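You operate a simulated robot arm through the tools that you are given. There is no shell and no other tool. Be economical: measure what you need, move in short steps, check, and stop when the job is done.

You are at the controls of a simulated robot arm. One attempt, no reset.

Task
Lift the stray threads off the runner, fold it in three and weight it.
Fine: lint roller back; long flap first, then the short one; green weight on top.

It is judged by the outcome, as a careful person would: the job done as asked, and still so three seconds after it is handed in. It fails if anything else is knocked over, pushed out of place, dropped, spilled or broken. Flat cloth is picked up by pressing the open fingertips on it (5 to 10 N) and closing them slowly along it; thin cloth reads only 2 to 8 mm in the jaws.

Robot
A 6-joint arm with a two-finger parallel gripper, fixed in place. Base frame: the origin is at the foot of the arm, x ahead of it, y to its left, z up; the work surface is at about z = 0.78. Lengths are in m, angles in rad, forces in N, time in s.
With the tool pointing down near the work surface it reaches from about 0.2 to 0.84 m from the base axis. Its first joint turns from -2.897 to 2.897 rad. Payload 3.91 kg.
The TCP is the grasp point between the finger pads, 0.03 m short of the fingertips. In the tool frame z runs along the fingers and y along their closing line. The gripper opens to 0.11 m. The fingers are 0.02 m wide and 0.01 m thick; the gripper's body (0.048 by 0.112 m) begins 0.055 m behind the TCP.
Orientation is that of the tool frame in the base frame, as [roll, pitch, yaw] about the fixed x, y, z axes, in that order (R = Rz(yaw) Ry(pitch) Rx(roll)). With the fingers straight down and closing along the base's y, the tool's x points along the base's -x, its y along +y and its z along -z.

Tools
- The arm moves only by the tool apply_moves. Its arguments are lists of equal length, an entry for each row: "travel": the shift along the tool's x, y, z in units of 100 mm (1.0 is 100 mm), a list of three; "rotation": the turn, a rotation vector about the tool's x, y, z in units of 60 degrees (1.0 is 60 degrees), a list of three; "claw": the closure, from 0 (fully open) to 1 (shut). In form: {"travel": [[x, y, z], ...], "rotation": [[wx, wy, wz], ...], "claw": [claw, ...]}. A call has 1 to 8 rows; each row is the pose to reach, as a shift and turn from the pose commanded when the call began, along the tool's axes at that moment. A call with a number of a shift or a turn outside -1 to 1 is refused whole. A row lasts 0.2 s, in which the tool goes at most 0.05 m and 0.15 rad; a call with a longer step from one row to the next is refused whole, and so is a gripper value outside its range. Where a pose cannot be reached the arm comes as near as it can. A force on the tool above 90 N (or 10 N above the force at the start of the call, whichever is more), or a blocked arm, ends the call early, and 0.2 s more pass. The fingers move at their own pace (about 0.108 m/s each) and stop on an object; they squeeze with about 24 N. The grip force told is the motor's: it shows also when the fingers shut on nothing. Time passes only in rows, and 0.2 s behind the last, so rows that repeat a pose let the fingers close. The reply holds the time, the measured pose of the TCP, the force on the tool along the base axes, the opening and the grip force, in the units named above and with some noise.
- Cameras (640 x 400 px; columns grow to the right, rows downward): "scene" is fixed at [0.051, 0.4991, 1.5709]; the picture's right is [-0.15, -0.99, 0.00], its down [-0.92, 0.14, -0.38] and it looks along [0.37, -0.06, -0.93] (base axes); focal length 322 px, centre (320, 200). "wrist" rides on the gripper at [0.077, 0.007, -0.114] in the tool frame; the picture's right is [-0.09, 1.00, 0.00], its down [-0.80, -0.07, -0.59] and it looks along [-0.59, -0.05, 0.80] (tool axes); focal length 270 px, centre (320, 200). There is no depth. A picture from a camera that has moved, and an enlarged one, comes with that camera's place and axes in the base frame and with its lens.
- camera(camera): a new picture of that camera. It takes no simulated time.
- move_column(by): slides the trunk up (or, below 0, down) by that many m; the arm rides with it, the base frame stays. It gives what a move gives, with no picture.
- enlarge(camera, box): a new picture of the part [left, top, right, bottom] of that camera's present view, enlarged. It takes no simulated time.
- hand_in(): hands the job in; it is judged then, once.

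Go step by step. Nothing tells you positions but the pictures and the camera data: compare them with the known pose of the tool, close in by small moves and look again before you grip or let go. The budget is 120 turns and 76 pictures, counting those below and the enlarged ones. Unless the task says otherwise, let go and move clear before handing in, and close with one line.

The tools are called after "Call:" by a JSON object that holds its "fn" and its "kwargs". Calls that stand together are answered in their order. apply_moves: Moves the arm, as the interface text tells. Its arguments: {"type":"object","properties":{"travel":{"type":"array","items":{"type":"array","items":{"type":"number"}}},"rotation":{"type":"array","items":{"type":"array","items":{"type":"number"}}},"claw":{"type":"array","items":{"type":"number"}}},"required":["travel","rotation","claw"]} The other tools are called the same way: move_column (by) slides the trunk up or down; camera (camera) takes a picture; enlarge (camera, box) takes an enlarged picture of a part of a camera's view; hand_in () hands the job in.

At the start:

```text
time_s: 0.0
tcp_pos: [0.3057, 0.3759, 1.0866]
orientation: [-3.141, -0.002, 3.141]
contact_force: [0.1, -0.5, -0.4]
opening: 0.1101
finger_force: 0.0
trunk travel left (down, up): [-0.475, 0.065]
```

scene: 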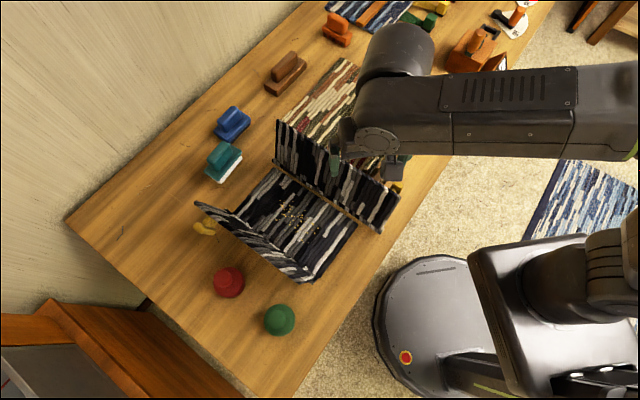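
wrist: 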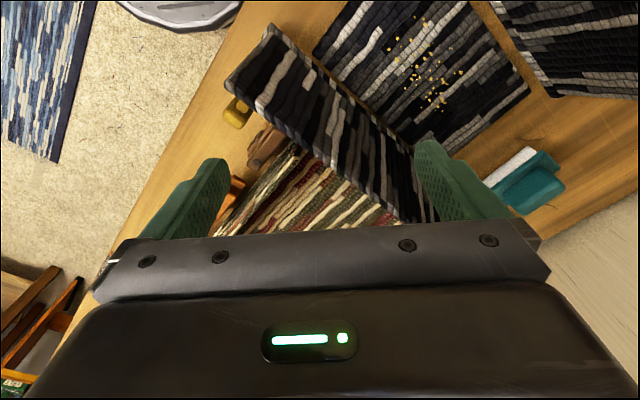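

I see the runner with two flaps standing up, yellow threads in the middle, a few roller/brush-like things along the wall and red and green weights. I'll enlarge the views to identify them.

Call:
{"fn": "enlarge", "kwargs": {"camera": "scene", "box": [180, 90, 420, 240]}}

Call:
{"fn": "enlarge", "kwargs": {"camera": "scene", "box": [180, 190, 420, 340]}}

Call:
{"fn": "enlarge", "kwargs": {"camera": "scene", "box": [300, 0, 540, 150]}}

```text
2.67 times, centred on (300, 165) of scene
camera zoom: at [0.051, 0.4991, 1.5709], right [-0.15, -0.99, 0.0], down [-0.92, 0.14, -0.38], along [0.37, -0.06, -0.93], focal length 860 px, centre (373, 293)
```

zoom: 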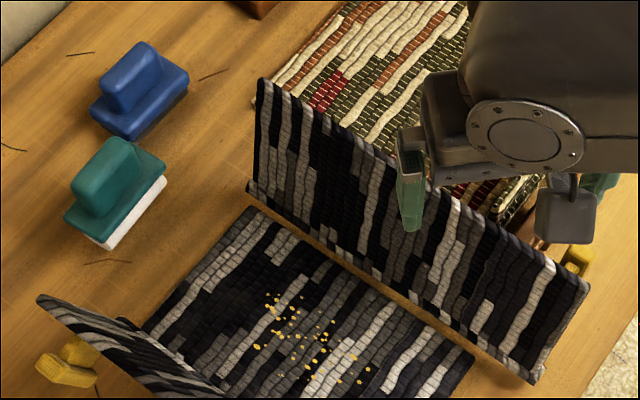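

```text
2.67 times, centred on (300, 265) of scene
camera zoom: at [0.051, 0.4991, 1.5709], right [-0.15, -0.99, 0.0], down [-0.92, 0.14, -0.38], along [0.37, -0.06, -0.93], focal length 860 px, centre (373, 27)
```

zoom: 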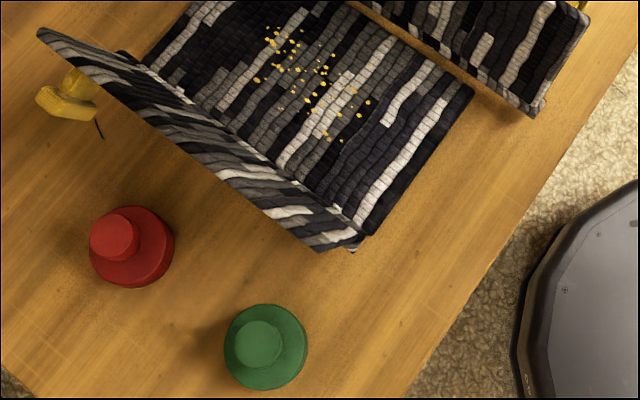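

```text
2.67 times, centred on (420, 75) of scene
camera zoom: at [0.051, 0.4991, 1.5709], right [-0.15, -0.99, 0.0], down [-0.92, 0.14, -0.38], along [0.37, -0.06, -0.93], focal length 860 px, centre (53, 533)
```

zoom: 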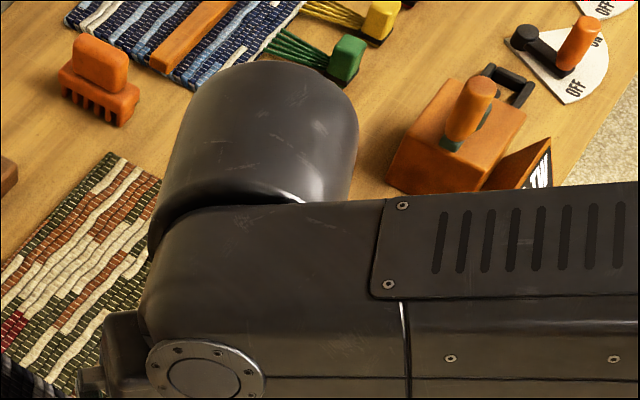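

The teal item with the white pad looks like the lint remover, but I'm not sure yet. I'll move the tool back and left for a better wrist view.

Call:
{"fn": "apply_moves", "kwargs": {"travel": [[0.2, 0.4, -0.2], [0.4, 0.8, -0.4], [0.6, 1.0, -0.6], [0.8, 1.0, -0.8]], "rotation": [[0, 0, 0], [0, 0, 0], [0, 0, 0], [0, 0, 0]], "claw": [0, 0, 0, 0]}}

Call:
{"fn": "camera", "kwargs": {"camera": "wrist"}}

Call:
{"fn": "camera", "kwargs": {"camera": "scene"}}

```text
time_s: 1.0
tcp_pos: [0.2256, 0.4764, 1.1677]
orientation: [3.141, 0.0, -3.142]
contact_force: [0.3, 0.3, 0.2]
opening: 0.1102
finger_force: 0.0
trunk travel left (down, up): [-0.475, 0.065]
```

```text
70 pictures are left
camera wrist: at [0.1495, 0.483, 1.2816], right [0.09, 1.0, 0.0], down [0.8, -0.07, 0.59], along [0.59, -0.05, -0.8], focal length 270 px, centre (320, 200)
```

wrist: 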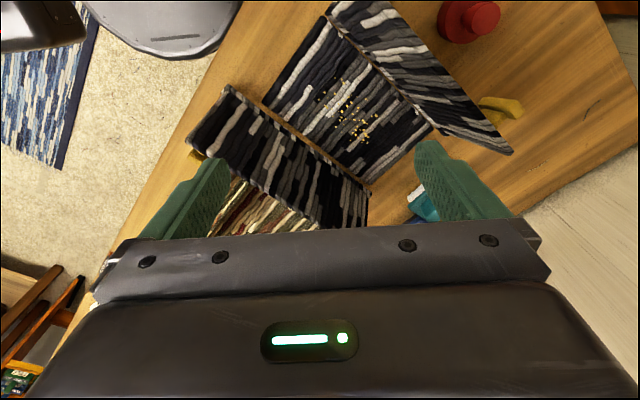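

```text
69 pictures are left
```

scene: 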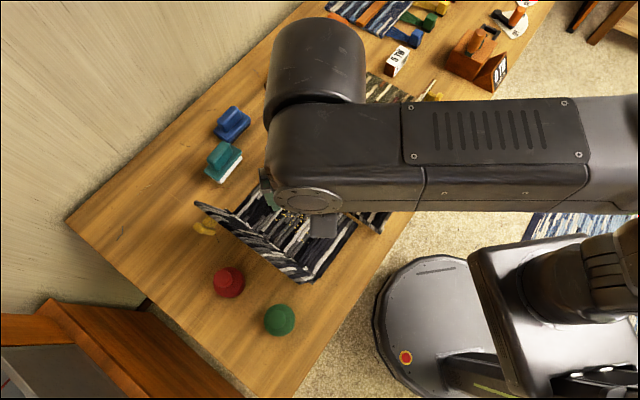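

Next I'll look at the freed area of the table, and closer at the candidates.

Call:
{"fn": "enlarge", "kwargs": {"camera": "scene", "box": [320, 0, 560, 150]}}

Call:
{"fn": "enlarge", "kwargs": {"camera": "scene", "box": [180, 90, 276, 150]}}

Call:
{"fn": "enlarge", "kwargs": {"camera": "scene", "box": [170, 135, 266, 195]}}

```text
2.67 times, centred on (440, 75) of scene
camera zoom: at [0.051, 0.4991, 1.5709], right [-0.15, -0.99, 0.0], down [-0.92, 0.14, -0.38], along [0.37, -0.06, -0.93], focal length 860 px, centre (0, 533)
```

zoom: 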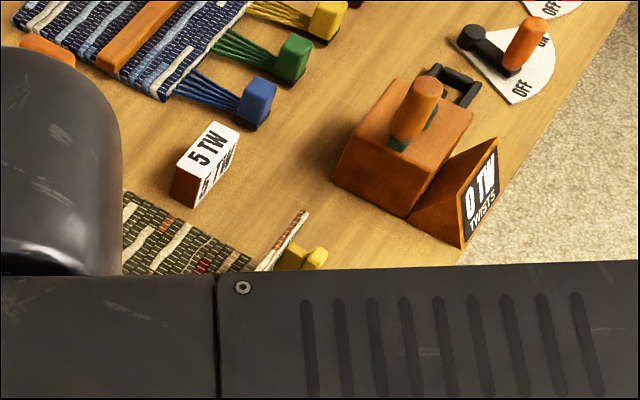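

```text
6.67 times, centred on (228, 120) of scene
camera zoom: at [0.051, 0.4991, 1.5709], right [-0.15, -0.99, 0.0], down [-0.92, 0.14, -0.38], along [0.37, -0.06, -0.93], focal length 2149 px, centre (933, 733)
```

zoom: 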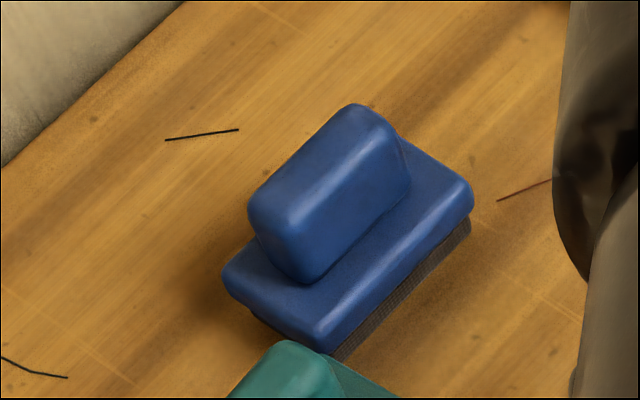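

```text
6.67 times, centred on (218, 165) of scene
camera zoom: at [0.051, 0.4991, 1.5709], right [-0.15, -0.99, 0.0], down [-0.92, 0.14, -0.38], along [0.37, -0.06, -0.93], focal length 2149 px, centre (1000, 433)
```

zoom: 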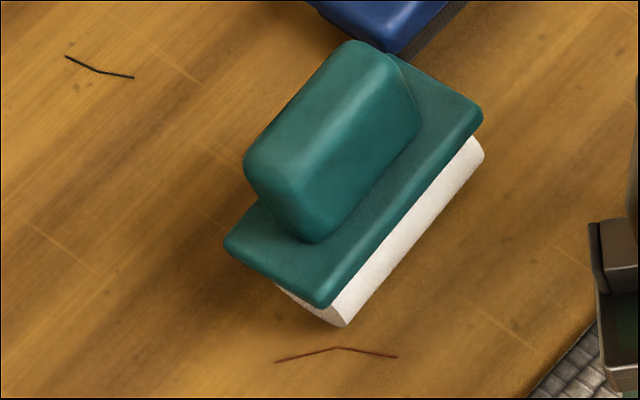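

The teal tool has a white cylinder beneath it, so it is the lint roller; the blue one is a bristle brush. I need a better idea of the flap geometry, so I'll zoom in.

Call:
{"fn": "enlarge", "kwargs": {"camera": "wrist", "box": [170, 0, 522, 220]}}

Call:
{"fn": "enlarge", "kwargs": {"camera": "scene", "box": [180, 180, 404, 320]}}

```text
1.82 times, centred on (346, 110) of wrist
camera zoom: at [0.1495, 0.483, 1.2816], right [0.09, 1.0, 0.0], down [0.8, -0.07, 0.59], along [0.59, -0.05, -0.8], focal length 491 px, centre (273, 364)
```

zoom: 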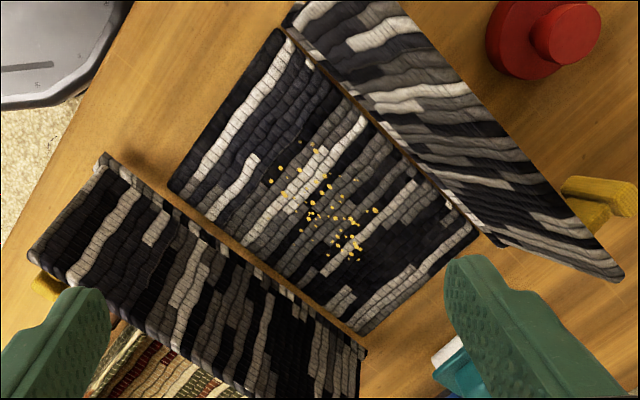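

```text
2.86 times, centred on (292, 250) of scene
camera zoom: at [0.051, 0.4991, 1.5709], right [-0.15, -0.99, 0.0], down [-0.92, 0.14, -0.38], along [0.37, -0.06, -0.93], focal length 921 px, centre (400, 57)
```

zoom: 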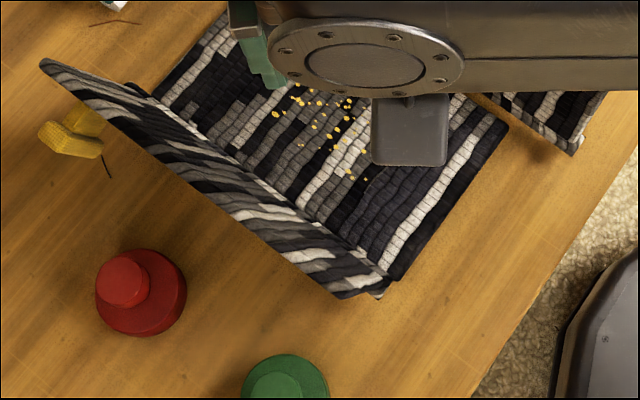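

The panel sits with its hinges running along about 45° and the flaps near vertical; the flap nearer the weights is the longer one (about 0.19 versus 0.15). The roller is around (0.495, 0.686), so I'll turn the tool 42.5° and go above it.

Call:
{"fn": "apply_moves", "kwargs": {"travel": [[-0.2, 0.2, 0], [-0.4, 0.4, 0], [-0.6, 0.6, 0], [-0.8, 0.8, 0], [-1.0, 1.0, 0], [-1.0, 1.0, 0]], "rotation": [[0, 0, 0.12], [0, 0, 0.24], [0, 0, 0.36], [0, 0, 0.48], [0, 0, 0.6], [0, 0, 0.708]], "claw": [0, 0, 0, 0, 0, 0]}}

```text
time_s: 2.4
tcp_pos: [0.326, 0.5759, 1.1665]
orientation: [-3.141, 0.0, 2.399]
contact_force: [-0.2, 0.3, 0.4]
opening: 0.1099
finger_force: 0.1
trunk travel left (down, up): [-0.475, 0.065]
```

Call:
{"fn": "apply_moves", "kwargs": {"travel": [[-0.12, 0.4, 0], [-0.25, 0.8, 0.0], [-0.25, 1.0, 0.4], [-0.25, 1.0, 0.8]], "rotation": [[0, 0, 0], [0, 0, 0], [0, 0, 0], [0, 0, 0]], "claw": [0, 0, 0, 0]}}

Call:
{"fn": "apply_moves", "kwargs": {"travel": [[-0.25, 0.4, 0], [-0.25, 0.95, 0.0], [-0.25, 0.95, 0.45], [-0.25, 0.95, 0.8]], "rotation": [[0, 0, 0], [0, 0, 0], [0, 0, 0], [0, 0, 0]], "claw": [0, 0, 0, 0]}}

Call:
{"fn": "camera", "kwargs": {"camera": "wrist"}}

Call:
{"fn": "camera", "kwargs": {"camera": "scene"}}

```text
time_s: 3.4
tcp_pos: [0.4133, 0.6331, 1.0849]
orientation: [-3.141, 0.0, 2.401]
contact_force: [0.4, 0.4, -0.4]
opening: 0.1103
finger_force: 0.0
trunk travel left (down, up): [-0.475, 0.065]
```

```text
refused: row 2 steps farther than a row can; nothing moved
```

```text
63 pictures are left
camera wrist: at [0.3606, 0.6907, 1.2001], right [0.74, 0.68, 0.0], down [0.54, -0.59, 0.59], along [0.4, -0.44, -0.8], focal length 270 px, centre (320, 200)
```

wrist: 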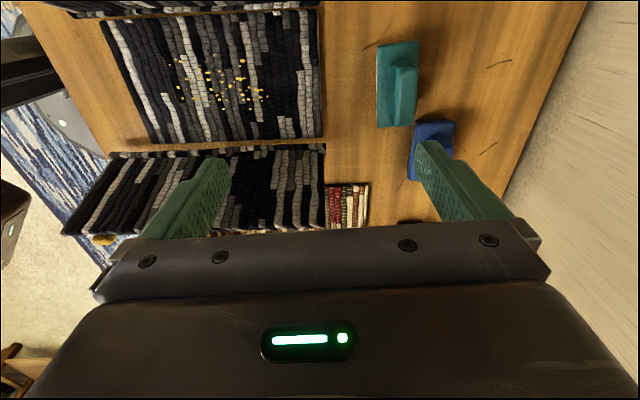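

```text
62 pictures are left
```

scene: 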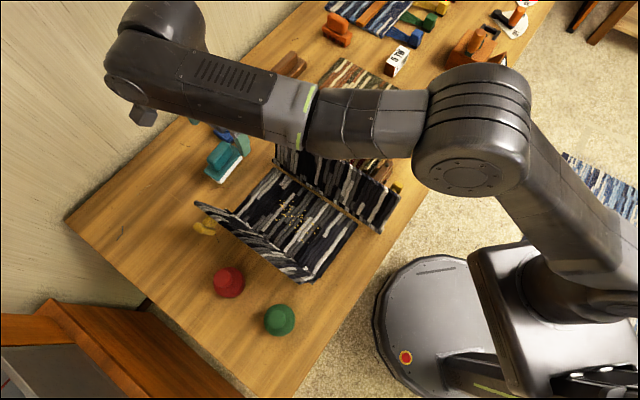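

The view is now aligned with the runner and roller. I'll finish the move above the roller.

Call:
{"fn": "apply_moves", "kwargs": {"travel": [[-0.11, 0.45, 0], [-0.23, 0.9, 0.0], [-0.23, 0.96, 0.45], [-0.23, 0.96, 0.85]], "rotation": [[0, 0, 0], [0, 0, 0], [0, 0, 0], [0, 0, 0]], "claw": [0, 0, 0, 0]}}

Call:
{"fn": "camera", "kwargs": {"camera": "wrist"}}

```text
time_s: 4.4
tcp_pos: [0.4737, 0.6558, 1.0108]
orientation: [3.141, 0.0, 2.402]
contact_force: [0.2, 0.2, 0.5]
opening: 0.1102
finger_force: 0.1
out of reach, approached as far as the arm can: row 1, 2, 3, 4
trunk travel left (down, up): [-0.475, 0.065]
```

```text
61 pictures are left
camera wrist: at [0.4221, 0.7132, 1.1249], right [0.74, 0.67, 0.0], down [0.54, -0.59, 0.59], along [0.4, -0.44, -0.8], focal length 270 px, centre (320, 200)
```

wrist: 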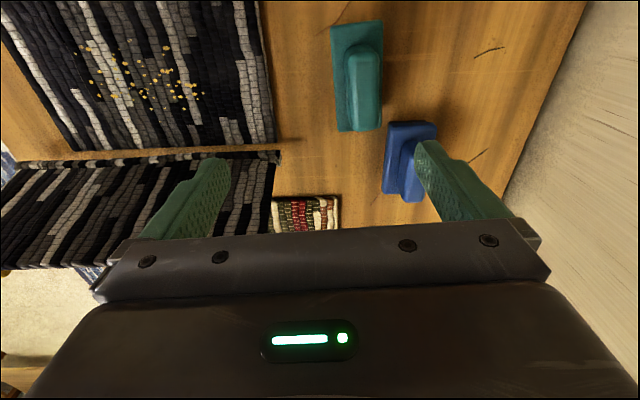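

The roller is at about (0.50, 0.69), r≈0.853, right at the edge of reach. I'll test how the reach grows lower down, staying clear above the handle.

Call:
{"fn": "apply_moves", "kwargs": {"travel": [[0, 0, 0.4], [0, 0, 0.7]], "rotation": [[0, 0, 0], [0, 0, 0]], "claw": [0, 0, 0]}}

```text
refused: the lists must be of equal length
```

Call:
{"fn": "apply_moves", "kwargs": {"travel": [[0, 0, 0.4], [0, 0, 0.7]], "rotation": [[0, 0, 0], [0, 0, 0]], "claw": [0, 0]}}

```text
time_s: 5.0
tcp_pos: [0.4739, 0.6548, 0.9399]
orientation: [-3.141, 0.0, 2.399]
contact_force: [-0.3, 0.4, 0.1]
opening: 0.1102
finger_force: 0.0
trunk travel left (down, up): [-0.475, 0.065]
```

Call:
{"fn": "apply_moves", "kwargs": {"travel": [[0.02, 0.25, 0], [0.04, 0.44, 0]], "rotation": [[0, 0, 0], [0, 0, 0]], "claw": [0, 0]}}

Call:
{"fn": "camera", "kwargs": {"camera": "wrist"}}

```text
time_s: 5.6
tcp_pos: [0.481, 0.6647, 0.9375]
orientation: [3.14, 0.0, 2.401]
contact_force: [1.1, 0.2, -0.3]
opening: 0.11
finger_force: 0.0
out of reach, approached as far as the arm can: row 1, 2
trunk travel left (down, up): [-0.475, 0.065]
```

```text
60 pictures are left
camera wrist: at [0.4297, 0.7217, 1.0529], right [0.74, 0.68, 0.0], down [0.54, -0.59, 0.59], along [0.4, -0.44, -0.8], focal length 270 px, centre (320, 200)
```

wrist: 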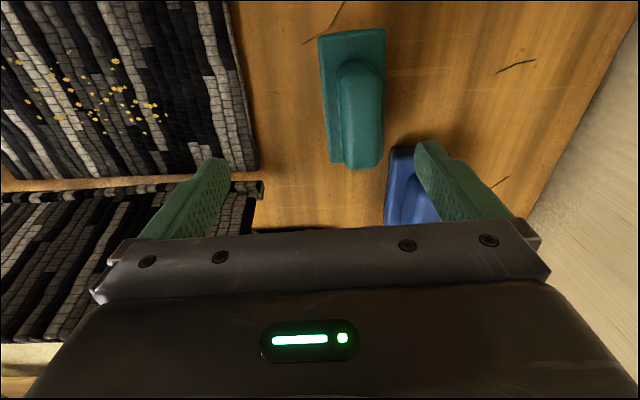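

The vertical reach is about 3 cm short. I'll raise the trunk, which should help, then try again with a small outward tilt.

Call:
{"fn": "move_column", "kwargs": {"by": 0.06}}

Call:
{"fn": "apply_moves", "kwargs": {"travel": [[0, 0, 0.2], [0, 0, 0.4], [0.02, 0.15, 0.5], [0.04, 0.35, 0.5]], "rotation": [[-0.05, 0, 0], [-0.1, 0, 0], [-0.1, 0, 0], [-0.1, 0, 0]], "claw": [0, 0, 0, 0]}}

Call:
{"fn": "camera", "kwargs": {"camera": "wrist"}}

```text
time_s: 6.6
tcp_pos: [0.481, 0.6647, 0.9977]
orientation: [3.141, 0.0, 2.399]
contact_force: [0.0, 0.0, -0.6]
opening: 0.1098
finger_force: 0.0
trunk travel left (down, up): [-0.535, 0.005]
```

```text
time_s: 7.6
tcp_pos: [0.4959, 0.6848, 0.9491]
orientation: [3.034, 0.0, 2.399]
contact_force: [-0.6, -0.1, -0.4]
opening: 0.1099
finger_force: 0.1
out of reach, approached as far as the arm can: row 4
trunk travel left (down, up): [-0.535, 0.005]
```

```text
59 pictures are left
camera wrist: at [0.4356, 0.7323, 1.0642], right [0.73, 0.67, 0.11], down [0.5, -0.64, 0.58], along [0.46, -0.37, -0.81], focal length 270 px, centre (320, 200)
```

wrist: 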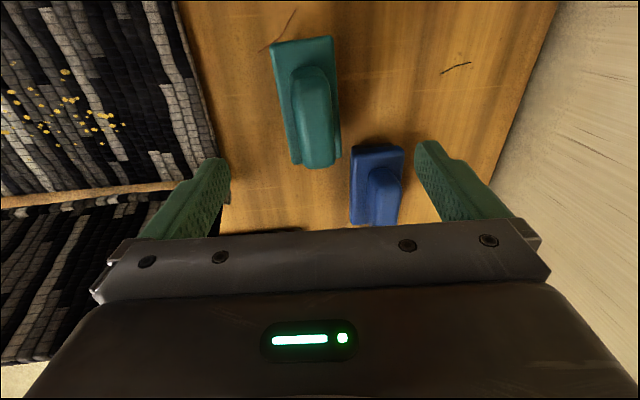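

Tilted 6° the tool reaches the roller, and it's centred between the fingers. I'll descend straight down to just around the handle.

Call:
{"fn": "apply_moves", "kwargs": {"travel": [[0.04, 0.02, 0.4], [0.04, -0.03, 0.8]], "rotation": [[0, 0, 0], [0, 0, 0]], "claw": [0, 0]}}

Call:
{"fn": "camera", "kwargs": {"camera": "wrist"}}

Call:
{"fn": "enlarge", "kwargs": {"camera": "scene", "box": [150, 100, 310, 200]}}

```text
time_s: 8.2
tcp_pos: [0.4944, 0.6861, 0.8704]
orientation: [3.03, -0.003, 2.399]
contact_force: [1.1, 0.1, 0.4]
opening: 0.1101
finger_force: 0.0
out of reach, approached as far as the arm can: row 1, 2
trunk travel left (down, up): [-0.535, 0.005]
```

```text
58 pictures are left
camera wrist: at [0.4345, 0.7337, 0.9841], right [0.73, 0.67, 0.11], down [0.5, -0.64, 0.58], along [0.46, -0.37, -0.81], focal length 270 px, centre (320, 200)
```

wrist: 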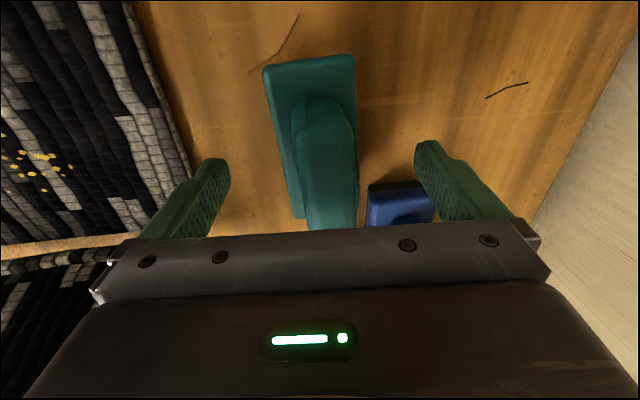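

```text
4.00 times, centred on (230, 150) of scene
camera zoom: at [0.051, 0.4991, 1.5709], right [-0.15, -0.99, 0.0], down [-0.92, 0.14, -0.38], along [0.37, -0.06, -0.93], focal length 1289 px, centre (680, 400)
```

zoom: 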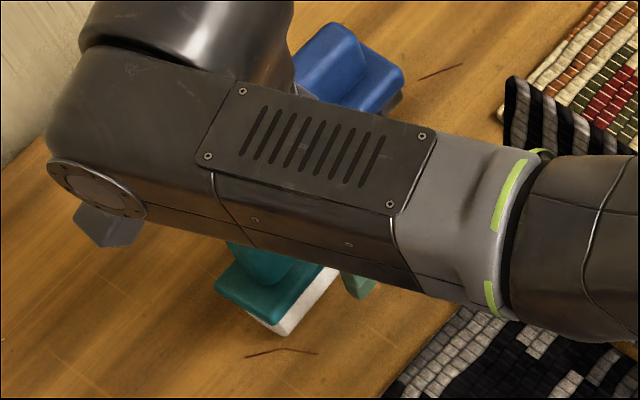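

Handle is centred between the fingers, and the blue brush stays clear. I'll go 1.5 cm lower and close gently.

Call:
{"fn": "apply_moves", "kwargs": {"travel": [[0, -0.01, 0.07], [0, -0.015, 0.15]], "rotation": [[0, 0, 0], [0, 0, 0]], "claw": [0, 0]}}

Call:
{"fn": "apply_moves", "kwargs": {"travel": [[0, 0, 0], [0, 0, 0], [0, 0, 0], [0, 0, 0], [0, 0, 0]], "rotation": [[0, 0, 0], [0, 0, 0], [0, 0, 0], [0, 0, 0], [0, 0, 0]], "claw": [0.3, 0.5, 0.7, 0.9, 1]}}

Call:
{"fn": "camera", "kwargs": {"camera": "wrist"}}

```text
time_s: 8.8
tcp_pos: [0.4932, 0.684, 0.8554]
orientation: [3.034, 0.001, 2.399]
contact_force: [0.8, 0.6, 0.1]
opening: 0.1099
finger_force: 0.1
trunk travel left (down, up): [-0.535, 0.005]
```

```text
time_s: 10.0
tcp_pos: [0.4944, 0.6843, 0.8542]
orientation: [3.031, 0.001, 2.399]
contact_force: [0.1, 0.1, 0.9]
opening: 0.046
finger_force: 24.2
trunk travel left (down, up): [-0.535, 0.005]
```

```text
56 pictures are left
camera wrist: at [0.4331, 0.7328, 0.9694], right [0.73, 0.67, 0.11], down [0.5, -0.64, 0.58], along [0.46, -0.37, -0.81], focal length 270 px, centre (320, 200)
```

wrist: 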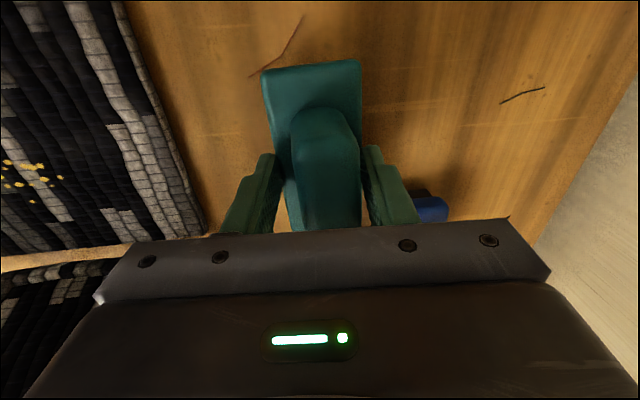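

Gripped (opening 0.046 m, 24 N). I'll remember this pose (0.494, 0.684, 0.854) for putting it back, and lift.

Call:
{"fn": "apply_moves", "kwargs": {"travel": [[0, 0.03, -0.3], [0, 0.06, -0.65], [0, 0.1, -1.0]], "rotation": [[0, 0, 0], [0, 0, 0], [0, 0, 0]], "claw": [1, 1, 1]}}

Call:
{"fn": "camera", "kwargs": {"camera": "wrist"}}

```text
time_s: 10.8
tcp_pos: [0.4928, 0.6856, 0.9553]
orientation: [3.036, 0.0, 2.4]
contact_force: [0.3, 0.4, -0.9]
opening: 0.0456
finger_force: 24.3
trunk travel left (down, up): [-0.535, 0.005]
```

```text
55 pictures are left
camera wrist: at [0.4325, 0.7343, 1.0697], right [0.73, 0.67, 0.11], down [0.5, -0.64, 0.58], along [0.46, -0.38, -0.81], focal length 270 px, centre (320, 200)
```

wrist: 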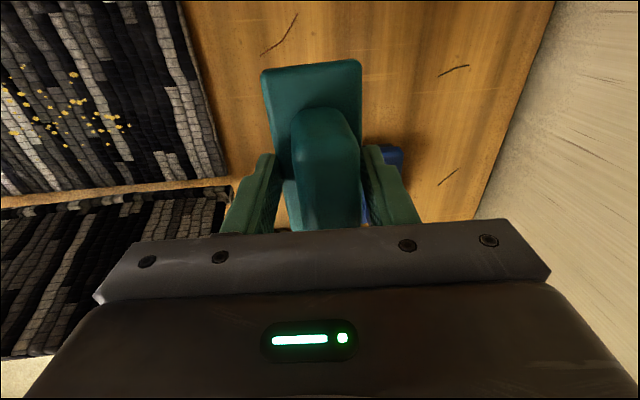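

Roller held securely. It's already lined up with the channel (n≈-0.137), so I'll untilt, square up and move in along the channel at height.

Call:
{"fn": "apply_moves", "kwargs": {"travel": [[0, -0.25, -0.05], [0, -0.5, -0.07], [0, -0.75, -0.1], [0, -1.0, -0.12]], "rotation": [[0.03, 0, 0.01], [0.06, 0, 0.02], [0.1, 0, 0.03], [0.1, 0, 0.042]], "claw": [1, 1, 1, 1]}}

Call:
{"fn": "camera", "kwargs": {"camera": "wrist"}}

Call:
{"fn": "camera", "kwargs": {"camera": "scene"}}

```text
time_s: 11.8
tcp_pos: [0.4254, 0.6115, 0.9574]
orientation: [3.139, -0.005, 2.355]
contact_force: [0.1, -0.6, -1.4]
opening: 0.0455
finger_force: 24.5
trunk travel left (down, up): [-0.535, 0.005]
```

```text
54 pictures are left
camera wrist: at [0.3755, 0.6707, 1.0714], right [0.77, 0.64, 0.0], down [0.52, -0.62, 0.59], along [0.38, -0.45, -0.81], focal length 270 px, centre (320, 200)
```

wrist: 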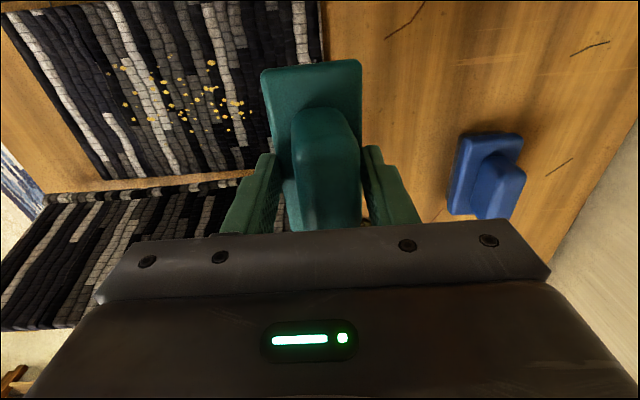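

```text
53 pictures are left
```

scene: 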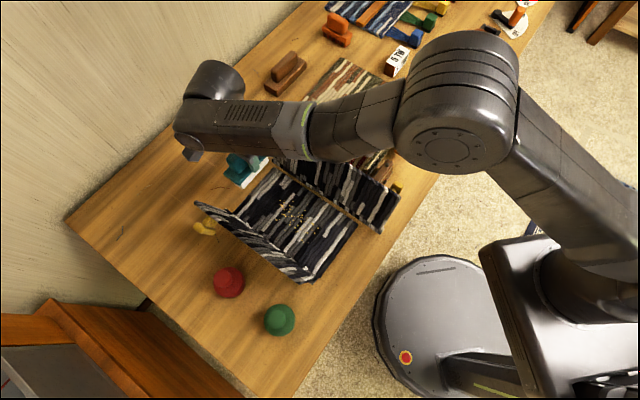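

Threads span n from -0.178 to -0.108, t from 0.53 to 0.67. I'll centre at n=-0.143 and descend near the far end of the panel.

Call:
{"fn": "apply_moves", "kwargs": {"travel": [[0.11, -0.12, 0.0], [0.11, -0.2, 0.4], [0.11, -0.2, 0.8]], "rotation": [[0, 0, 0], [0, 0, 0], [0, 0, 0]], "claw": [1, 1, 1]}}

Call:
{"fn": "camera", "kwargs": {"camera": "scene"}}

Call:
{"fn": "camera", "kwargs": {"camera": "wrist"}}

```text
time_s: 12.6
tcp_pos: [0.4027, 0.6068, 0.8762]
orientation: [3.139, -0.002, 2.356]
contact_force: [-0.7, 0.4, -0.6]
opening: 0.0457
finger_force: 23.7
trunk travel left (down, up): [-0.535, 0.005]
```

```text
52 pictures are left
```

scene: 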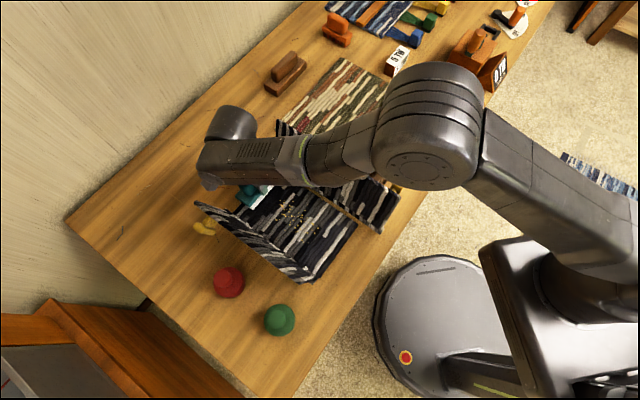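

```text
51 pictures are left
camera wrist: at [0.3541, 0.666, 0.9905], right [0.77, 0.64, 0.0], down [0.52, -0.62, 0.59], along [0.38, -0.45, -0.81], focal length 270 px, centre (320, 200)
```

wrist: 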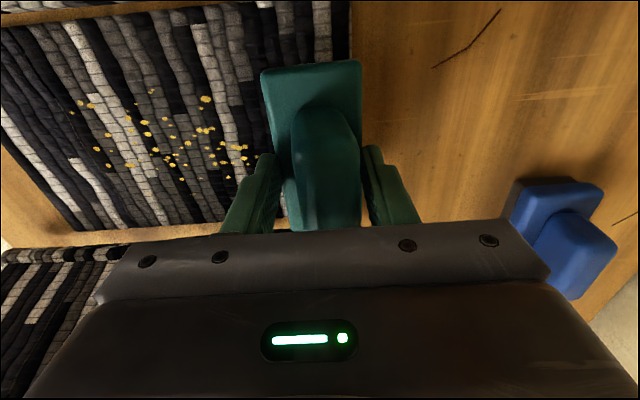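

Clear so far. Now I'll descend in small steps until a light contact.

Call:
{"fn": "apply_moves", "kwargs": {"travel": [[0, 0, 0.05], [0, 0, 0.1]], "rotation": [[0, 0, 0], [0, 0, 0]], "claw": [1, 1]}}

Call:
{"fn": "apply_moves", "kwargs": {"travel": [[0, 0, 0.02], [0, 0, 0.04]], "rotation": [[0, 0, 0], [0, 0, 0]], "claw": [1, 1]}}

```text
time_s: 13.2
tcp_pos: [0.4017, 0.6056, 0.8694]
orientation: [3.139, -0.005, 2.357]
contact_force: [-3.1, -2.0, 11.6]
opening: 0.0454
finger_force: 24.1
trunk travel left (down, up): [-0.535, 0.005]
```

```text
time_s: 13.8
tcp_pos: [0.4015, 0.6051, 0.8649]
orientation: [3.138, -0.003, 2.358]
contact_force: [-5.8, -3.7, 14.9]
opening: 0.0455
finger_force: 24.4
trunk travel left (down, up): [-0.535, 0.005]
```

Contact is made (about 15 N). I'll ease off slightly and roll slowly along the channel.

Call:
{"fn": "apply_moves", "kwargs": {"travel": [[0, -0.12, -0.03], [0, -0.27, -0.03], [0, -0.42, -0.03], [0, -0.57, -0.03], [0, -0.72, -0.03], [0, -0.86, -0.03], [0, -1.0, -0.03]], "rotation": [[0, 0, 0], [0, 0, 0], [0, 0, 0], [0, 0, 0], [0, 0, 0], [0, 0, 0], [0, 0, 0]], "claw": [1, 1, 1, 1, 1, 1, 1]}}

Call:
{"fn": "camera", "kwargs": {"camera": "wrist"}}

Call:
{"fn": "camera", "kwargs": {"camera": "scene"}}

```text
time_s: 15.4
tcp_pos: [0.3323, 0.5349, 0.8645]
orientation: [3.141, -0.002, 2.357]
contact_force: [-1.3, 0.1, -1.1]
opening: 0.0458
finger_force: 24.3
trunk travel left (down, up): [-0.535, 0.005]
```

```text
50 pictures are left
camera wrist: at [0.2827, 0.5938, 0.9802], right [0.77, 0.64, 0.0], down [0.52, -0.62, 0.59], along [0.38, -0.45, -0.81], focal length 270 px, centre (320, 200)
```

wrist: 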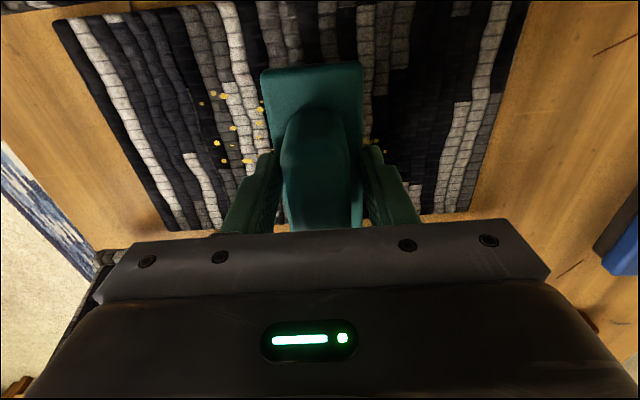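

```text
49 pictures are left
```

scene: 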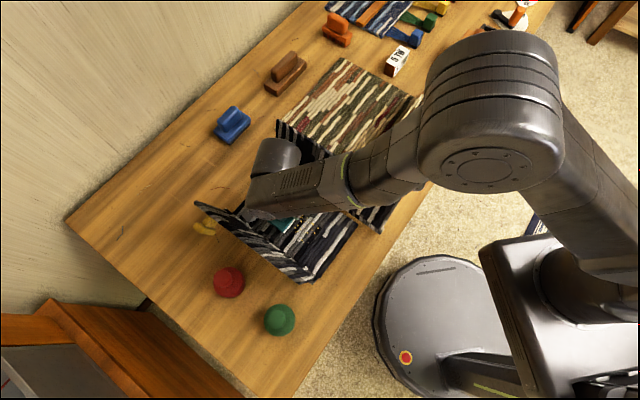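

Most are gone, but the contact has lightened and a few threads remain. I'll lower slightly and continue.

Call:
{"fn": "apply_moves", "kwargs": {"travel": [[0, 0, 0.03], [0, 0, 0.06]], "rotation": [[0, 0, 0], [0, 0, 0]], "claw": [1, 1]}}

```text
time_s: 16.0
tcp_pos: [0.3322, 0.5342, 0.863]
orientation: [3.136, -0.006, 2.356]
contact_force: [-0.9, -1.1, 18.1]
opening: 0.0458
finger_force: 23.7
trunk travel left (down, up): [-0.535, 0.005]
```

Call:
{"fn": "apply_moves", "kwargs": {"travel": [[0, -0.13, -0.01], [0, -0.27, -0.01], [0, -0.42, -0.01], [0, -0.57, -0.01], [0, -0.72, -0.01], [0, -0.86, -0.01], [0, -1.0, -0.01]], "rotation": [[0, 0, 0], [0, 0, 0], [0, 0, 0], [0, 0, 0], [0, 0, 0], [0, 0, 0], [0, 0, 0]], "claw": [1, 1, 1, 1, 1, 1, 1]}}

Call:
{"fn": "camera", "kwargs": {"camera": "wrist"}}

```text
time_s: 17.6
tcp_pos: [0.2607, 0.4631, 0.8611]
orientation: [3.14, -0.003, 2.357]
contact_force: [2.9, 3.1, 15.6]
opening: 0.0456
finger_force: 24.2
trunk travel left (down, up): [-0.535, 0.005]
```

```text
48 pictures are left
camera wrist: at [0.2121, 0.5217, 0.975], right [0.77, 0.64, 0.0], down [0.52, -0.62, 0.59], along [0.38, -0.45, -0.81], focal length 270 px, centre (320, 200)
```

wrist: 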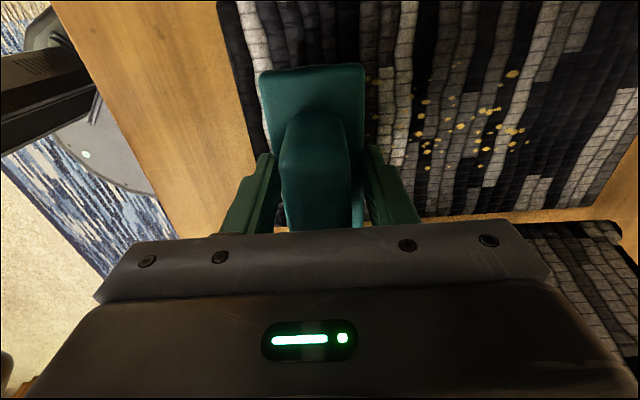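

Part of the threads remain where the contact was lost; I'll roll back under the present pressure.

Call:
{"fn": "apply_moves", "kwargs": {"travel": [[0, 0.13, 0], [0, 0.27, 0], [0, 0.42, 0], [0, 0.57, 0], [0, 0.72, 0], [0, 0.86, 0], [0, 1.0, 0]], "rotation": [[0, 0, 0], [0, 0, 0], [0, 0, 0], [0, 0, 0], [0, 0, 0], [0, 0, 0], [0, 0, 0]], "claw": [1, 1, 1, 1, 1, 1, 1]}}

Call:
{"fn": "camera", "kwargs": {"camera": "wrist"}}

```text
time_s: 19.2
tcp_pos: [0.3314, 0.5347, 0.8598]
orientation: [3.139, -0.005, 2.357]
contact_force: [-0.6, 0.0, 1.7]
opening: 0.0455
finger_force: 24.2
trunk travel left (down, up): [-0.535, 0.005]
```

```text
47 pictures are left
camera wrist: at [0.2829, 0.5937, 0.9748], right [0.77, 0.64, 0.0], down [0.52, -0.62, 0.59], along [0.38, -0.45, -0.81], focal length 270 px, centre (320, 200)
```

wrist: 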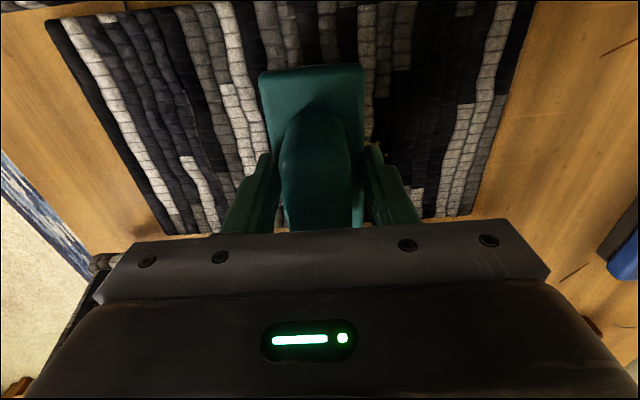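

The left half is clean now. I'll continue over the right half with a touch more pressure.

Call:
{"fn": "apply_moves", "kwargs": {"travel": [[0, -0.05, 0.03], [0, 0.1, 0.04], [0, 0.25, 0.04], [0, 0.4, 0.04], [0, 0.55, 0.04], [0, 0.7, 0.04], [0, 0.85, 0.04]], "rotation": [[0, 0, 0], [0, 0, 0], [0, 0, 0], [0, 0, 0], [0, 0, 0], [0, 0, 0], [0, 0, 0]], "claw": [1, 1, 1, 1, 1, 1, 1]}}

Call:
{"fn": "camera", "kwargs": {"camera": "wrist"}}

```text
time_s: 20.8
tcp_pos: [0.3924, 0.5933, 0.857]
orientation: [3.138, -0.004, 2.355]
contact_force: [-1.2, -1.8, 9.9]
opening: 0.0454
finger_force: 24.4
trunk travel left (down, up): [-0.535, 0.005]
```

```text
46 pictures are left
camera wrist: at [0.3433, 0.653, 0.9724], right [0.77, 0.64, 0.0], down [0.52, -0.62, 0.59], along [0.38, -0.45, -0.81], focal length 270 px, centre (320, 200)
```

wrist: 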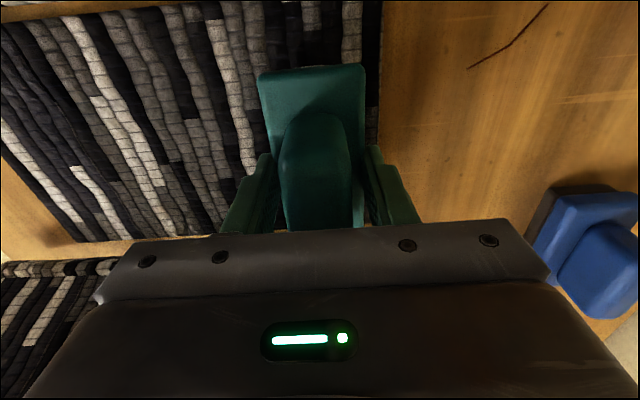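

The runner looks clean. I'll lift and check it before returning the roller.

Call:
{"fn": "apply_moves", "kwargs": {"travel": [[0, 0, -0.3], [0, 0, -0.65], [0, 0, -1.0], [0, 0.4, -1.0], [0, 0.7, -1.0], [-0.04, 1.0, -1.0]], "rotation": [[0, 0, 0], [0, 0, 0], [0, 0, 0], [-0.03, 0, -0.01], [-0.06, 0, -0.02], [-0.1, 0, -0.042]], "claw": [1, 1, 1, 1, 1, 1]}}

Call:
{"fn": "camera", "kwargs": {"camera": "wrist"}}

Call:
{"fn": "enlarge", "kwargs": {"camera": "scene", "box": [180, 90, 420, 240]}}

```text
time_s: 22.2
tcp_pos: [0.4664, 0.6632, 0.9568]
orientation: [3.036, -0.001, 2.399]
contact_force: [-0.2, -0.5, -1.7]
opening: 0.0456
finger_force: 24.1
trunk travel left (down, up): [-0.535, 0.005]
```

```text
45 pictures are left
camera wrist: at [0.4067, 0.7109, 1.0708], right [0.73, 0.67, 0.11], down [0.5, -0.64, 0.58], along [0.46, -0.38, -0.81], focal length 270 px, centre (320, 200)
```

wrist: 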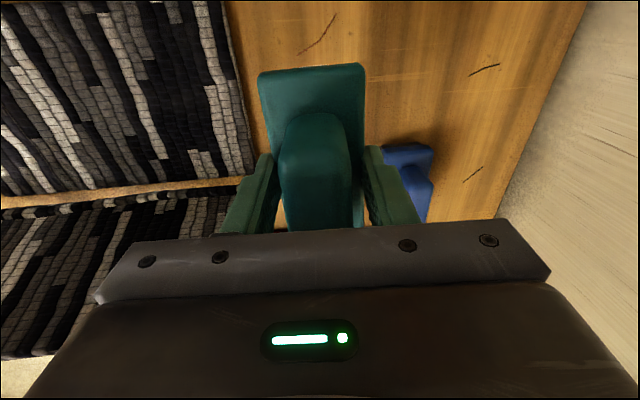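

```text
2.67 times, centred on (300, 165) of scene
camera zoom: at [0.051, 0.4991, 1.5709], right [-0.15, -0.99, 0.0], down [-0.92, 0.14, -0.38], along [0.37, -0.06, -0.93], focal length 860 px, centre (373, 293)
```

zoom: 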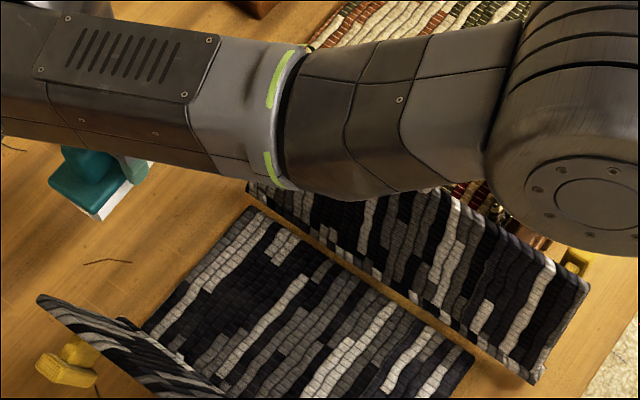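

Runner is clean. Returning the roller to its recorded spot.

Call:
{"fn": "apply_moves", "kwargs": {"travel": [[-0.06, 0.34, 0.03], [-0.06, 0.3, 0.4], [-0.06, 0.27, 0.75], [-0.06, 0.245, 0.97]], "rotation": [[0, 0, 0], [0, 0, 0], [0, 0, 0], [0, 0, 0]], "claw": [1, 1, 1, 1]}}

Call:
{"fn": "camera", "kwargs": {"camera": "wrist"}}

```text
time_s: 23.2
tcp_pos: [0.4939, 0.6833, 0.8632]
orientation: [3.035, 0.002, 2.401]
contact_force: [0.4, -0.7, -0.9]
opening: 0.0457
finger_force: 24.4
trunk travel left (down, up): [-0.535, 0.005]
```

```text
43 pictures are left
camera wrist: at [0.4339, 0.7319, 0.9762], right [0.73, 0.67, 0.11], down [0.5, -0.64, 0.58], along [0.46, -0.38, -0.81], focal length 270 px, centre (320, 200)
```

wrist: 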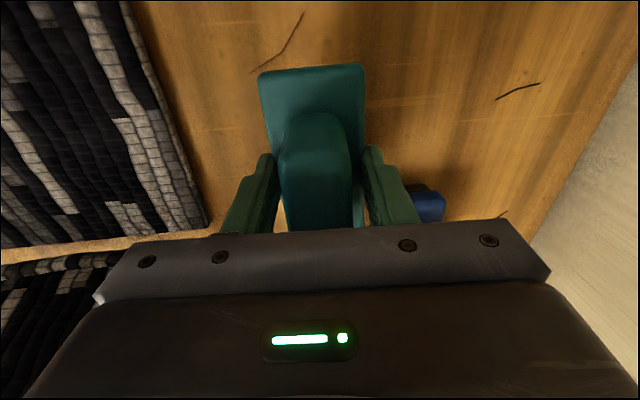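

The roller sits slightly higher in the grip now; I'll lower in small steps until it touches.

Call:
{"fn": "apply_moves", "kwargs": {"travel": [[0, -0.005, 0.05], [0, -0.01, 0.1]], "rotation": [[0, 0, 0], [0, 0, 0]], "claw": [1, 1]}}

Call:
{"fn": "apply_moves", "kwargs": {"travel": [[0, 0, 0.02], [0, -0.005, 0.04]], "rotation": [[0, 0, 0], [0, 0, 0]], "claw": [1, 1]}}

```text
time_s: 23.8
tcp_pos: [0.4941, 0.6834, 0.8517]
orientation: [3.036, 0.0, 2.401]
contact_force: [0.0, 0.7, -0.7]
opening: 0.0455
finger_force: 24.1
trunk travel left (down, up): [-0.535, 0.005]
```

```text
time_s: 24.4
tcp_pos: [0.4935, 0.6827, 0.8481]
orientation: [3.035, 0.001, 2.4]
contact_force: [0.1, -0.2, -1.8]
opening: 0.0456
finger_force: 23.8
trunk travel left (down, up): [-0.535, 0.005]
```

Call:
{"fn": "apply_moves", "kwargs": {"travel": [[0, 0, 0.02], [0, -0.003, 0.04]], "rotation": [[0, 0, 0], [0, 0, 0]], "claw": [1, 1]}}

Call:
{"fn": "enlarge", "kwargs": {"camera": "scene", "box": [170, 120, 266, 180]}}

```text
time_s: 25.0
tcp_pos: [0.4939, 0.6834, 0.8468]
orientation: [3.031, -0.001, 2.4]
contact_force: [-0.1, 2.0, 12.1]
opening: 0.0454
finger_force: 24.0
trunk travel left (down, up): [-0.535, 0.005]
```

```text
6.67 times, centred on (218, 150) of scene
camera zoom: at [0.051, 0.4991, 1.5709], right [-0.15, -0.99, 0.0], down [-0.92, 0.14, -0.38], along [0.37, -0.06, -0.93], focal length 2149 px, centre (1000, 533)
```

zoom: 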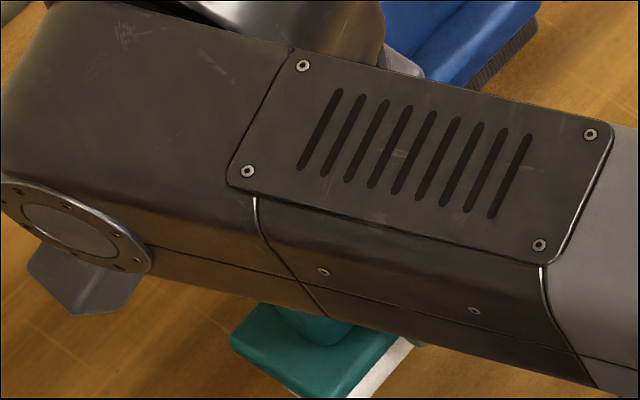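

It's down on the table. Opening and rising straight up.

Call:
{"fn": "apply_moves", "kwargs": {"travel": [[0, 0, 0], [0, 0, 0], [0, 0, 0], [0, 0, 0], [0, 0, 0]], "rotation": [[0, 0, 0], [0, 0, 0], [0, 0, 0], [0, 0, 0], [0, 0, 0]], "claw": [0.5, 0.4, 0.2, 0, 0]}}

Call:
{"fn": "apply_moves", "kwargs": {"travel": [[0, 0, -0.3], [0, 0, -0.65], [0, 0, -1.0], [0, -0.3, -1.0], [0, -0.7, -1.0]], "rotation": [[0, 0, 0], [0, 0, 0], [0, 0, 0], [0.05, 0, 0.02], [0.1, 0, 0.042]], "claw": [0, 0, 0, 0, 0]}}

Call:
{"fn": "camera", "kwargs": {"camera": "wrist"}}

Call:
{"fn": "camera", "kwargs": {"camera": "scene"}}

```text
time_s: 26.2
tcp_pos: [0.4943, 0.6822, 0.8449]
orientation: [3.036, 0.0, 2.401]
contact_force: [-0.4, 0.5, 0.2]
opening: 0.1102
finger_force: 0.0
trunk travel left (down, up): [-0.535, 0.005]
```

```text
time_s: 27.4
tcp_pos: [0.4378, 0.6245, 0.9366]
orientation: [-3.142, -0.001, 2.355]
contact_force: [0.1, -0.2, -0.2]
opening: 0.11
finger_force: 0.0
trunk travel left (down, up): [-0.535, 0.005]
```

```text
41 pictures are left
camera wrist: at [0.3902, 0.6838, 1.0512], right [0.77, 0.64, 0.0], down [0.52, -0.62, 0.59], along [0.38, -0.45, -0.81], focal length 270 px, centre (320, 200)
```

wrist: 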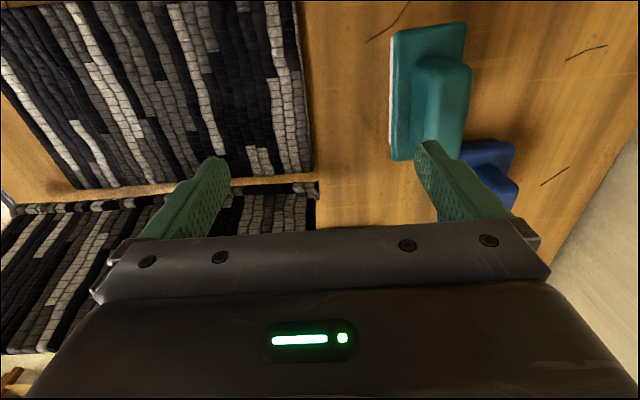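

```text
40 pictures are left
```

scene: 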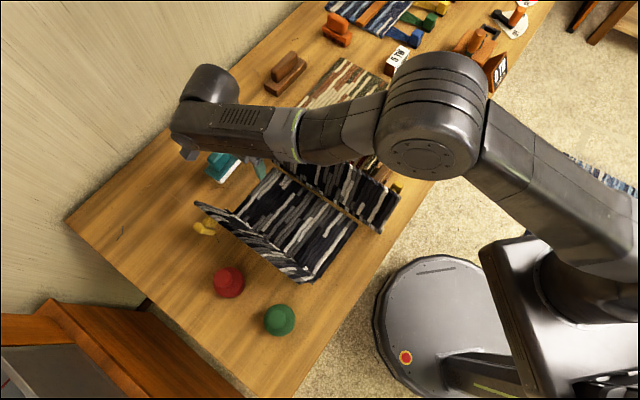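

Roller is back. Before folding I'll look closely at both flaps again from the scene camera.

Call:
{"fn": "enlarge", "kwargs": {"camera": "scene", "box": [180, 150, 420, 300]}}

```text
2.67 times, centred on (300, 225) of scene
camera zoom: at [0.051, 0.4991, 1.5709], right [-0.15, -0.99, 0.0], down [-0.92, 0.14, -0.38], along [0.37, -0.06, -0.93], focal length 860 px, centre (373, 133)
```

zoom: 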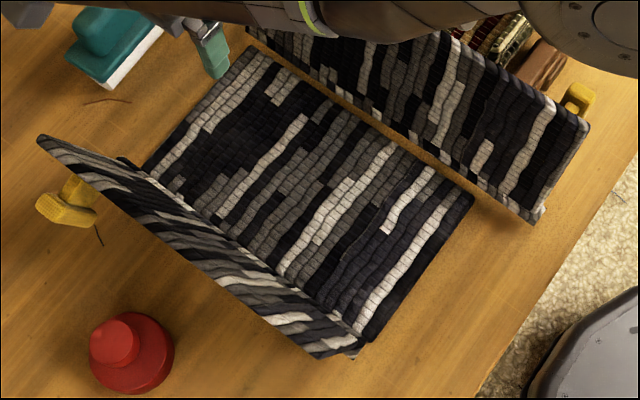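

The flap on the weights' side is the longer one (top edge about 0.94–0.97, leaning outward). I'll rise over it and go to its outer side to tip it over.

Call:
{"fn": "apply_moves", "kwargs": {"travel": [[0, 0, -0.4], [0, 0, -0.8], [0, -0.2, -1.0], [0.2, -0.6, -1.0], [0.4, -1.0, -1.0], [0.7, -1.0, -1.0], [1.0, -1.0, -1.0]], "rotation": [[0, 0, 0], [0, 0, 0], [0, 0, 0], [0, 0, 0], [0, 0, 0], [0, 0, 0], [0, 0, 0]], "claw": [0, 0, 0, 0, 0, 0, 0]}}

Call:
{"fn": "apply_moves", "kwargs": {"travel": [[0.3, -0.2, 0], [0.6, -0.45, 0], [0.9, -0.45, 0]], "rotation": [[0, 0, 0], [0, 0, 0], [0, 0, 0]], "claw": [0, 0, 0]}}

Call:
{"fn": "camera", "kwargs": {"camera": "wrist"}}

Call:
{"fn": "camera", "kwargs": {"camera": "scene"}}

```text
time_s: 29.0
tcp_pos: [0.298, 0.6249, 1.036]
orientation: [3.14, -0.003, 2.356]
contact_force: [-0.8, -0.4, -0.2]
opening: 0.11
finger_force: 0.0
trunk travel left (down, up): [-0.535, 0.005]
```

```text
time_s: 29.8
tcp_pos: [0.2037, 0.6568, 1.0358]
orientation: [3.139, -0.002, 2.356]
contact_force: [0.5, 0.9, 0.0]
opening: 0.11
finger_force: 0.1
trunk travel left (down, up): [-0.535, 0.005]
```

```text
38 pictures are left
camera wrist: at [0.1543, 0.716, 1.1509], right [0.77, 0.64, 0.0], down [0.52, -0.62, 0.59], along [0.38, -0.45, -0.81], focal length 270 px, centre (320, 200)
```

wrist: 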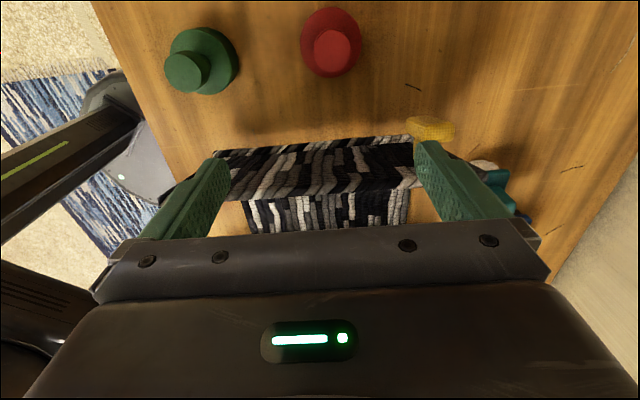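

```text
37 pictures are left
```

scene: 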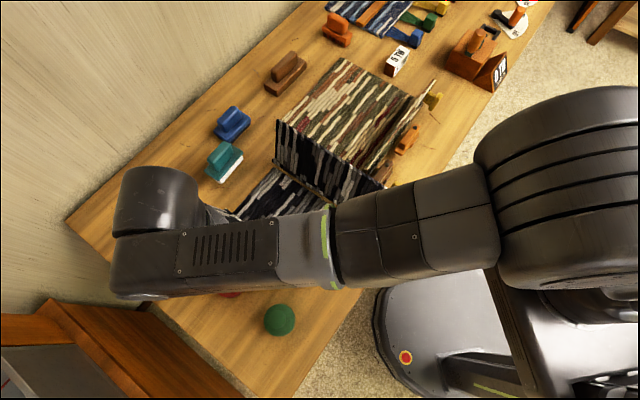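

I'm outside the long flap, which is about 0.185 long (hinge n≈-0.229, top n≈-0.272 at z≈0.965). I'll descend with the fingers open as two contact points and push it inward.

Call:
{"fn": "apply_moves", "kwargs": {"travel": [[0, 0, 0.4], [0, 0, 0.8], [0, 0, 1.0], [-0.25, 0, 1.0], [-0.5, 0, 1.0]], "rotation": [[0, 0, 0], [0, 0, 0], [0, 0, 0], [0, 0, 0], [0, 0, 0]], "claw": [0, 0, 0, 0, 0]}}

Call:
{"fn": "camera", "kwargs": {"camera": "wrist"}}

```text
time_s: 31.0
tcp_pos: [0.24, 0.6213, 0.9363]
orientation: [3.14, -0.004, 2.357]
contact_force: [-0.3, -0.2, 0.0]
opening: 0.1101
finger_force: 0.1
trunk travel left (down, up): [-0.535, 0.005]
```

```text
36 pictures are left
camera wrist: at [0.1902, 0.6811, 1.0513], right [0.77, 0.64, 0.0], down [0.52, -0.62, 0.59], along [0.38, -0.45, -0.81], focal length 270 px, centre (320, 200)
```

wrist: 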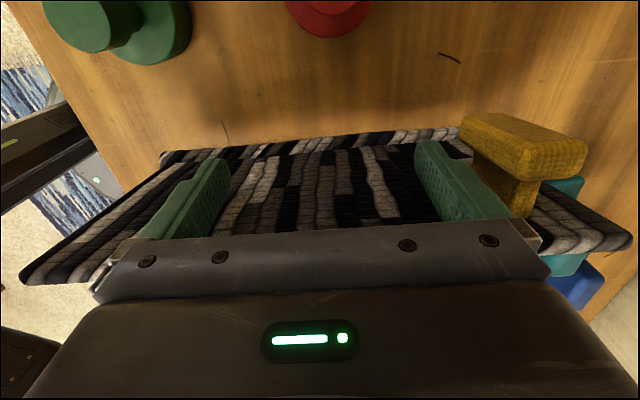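

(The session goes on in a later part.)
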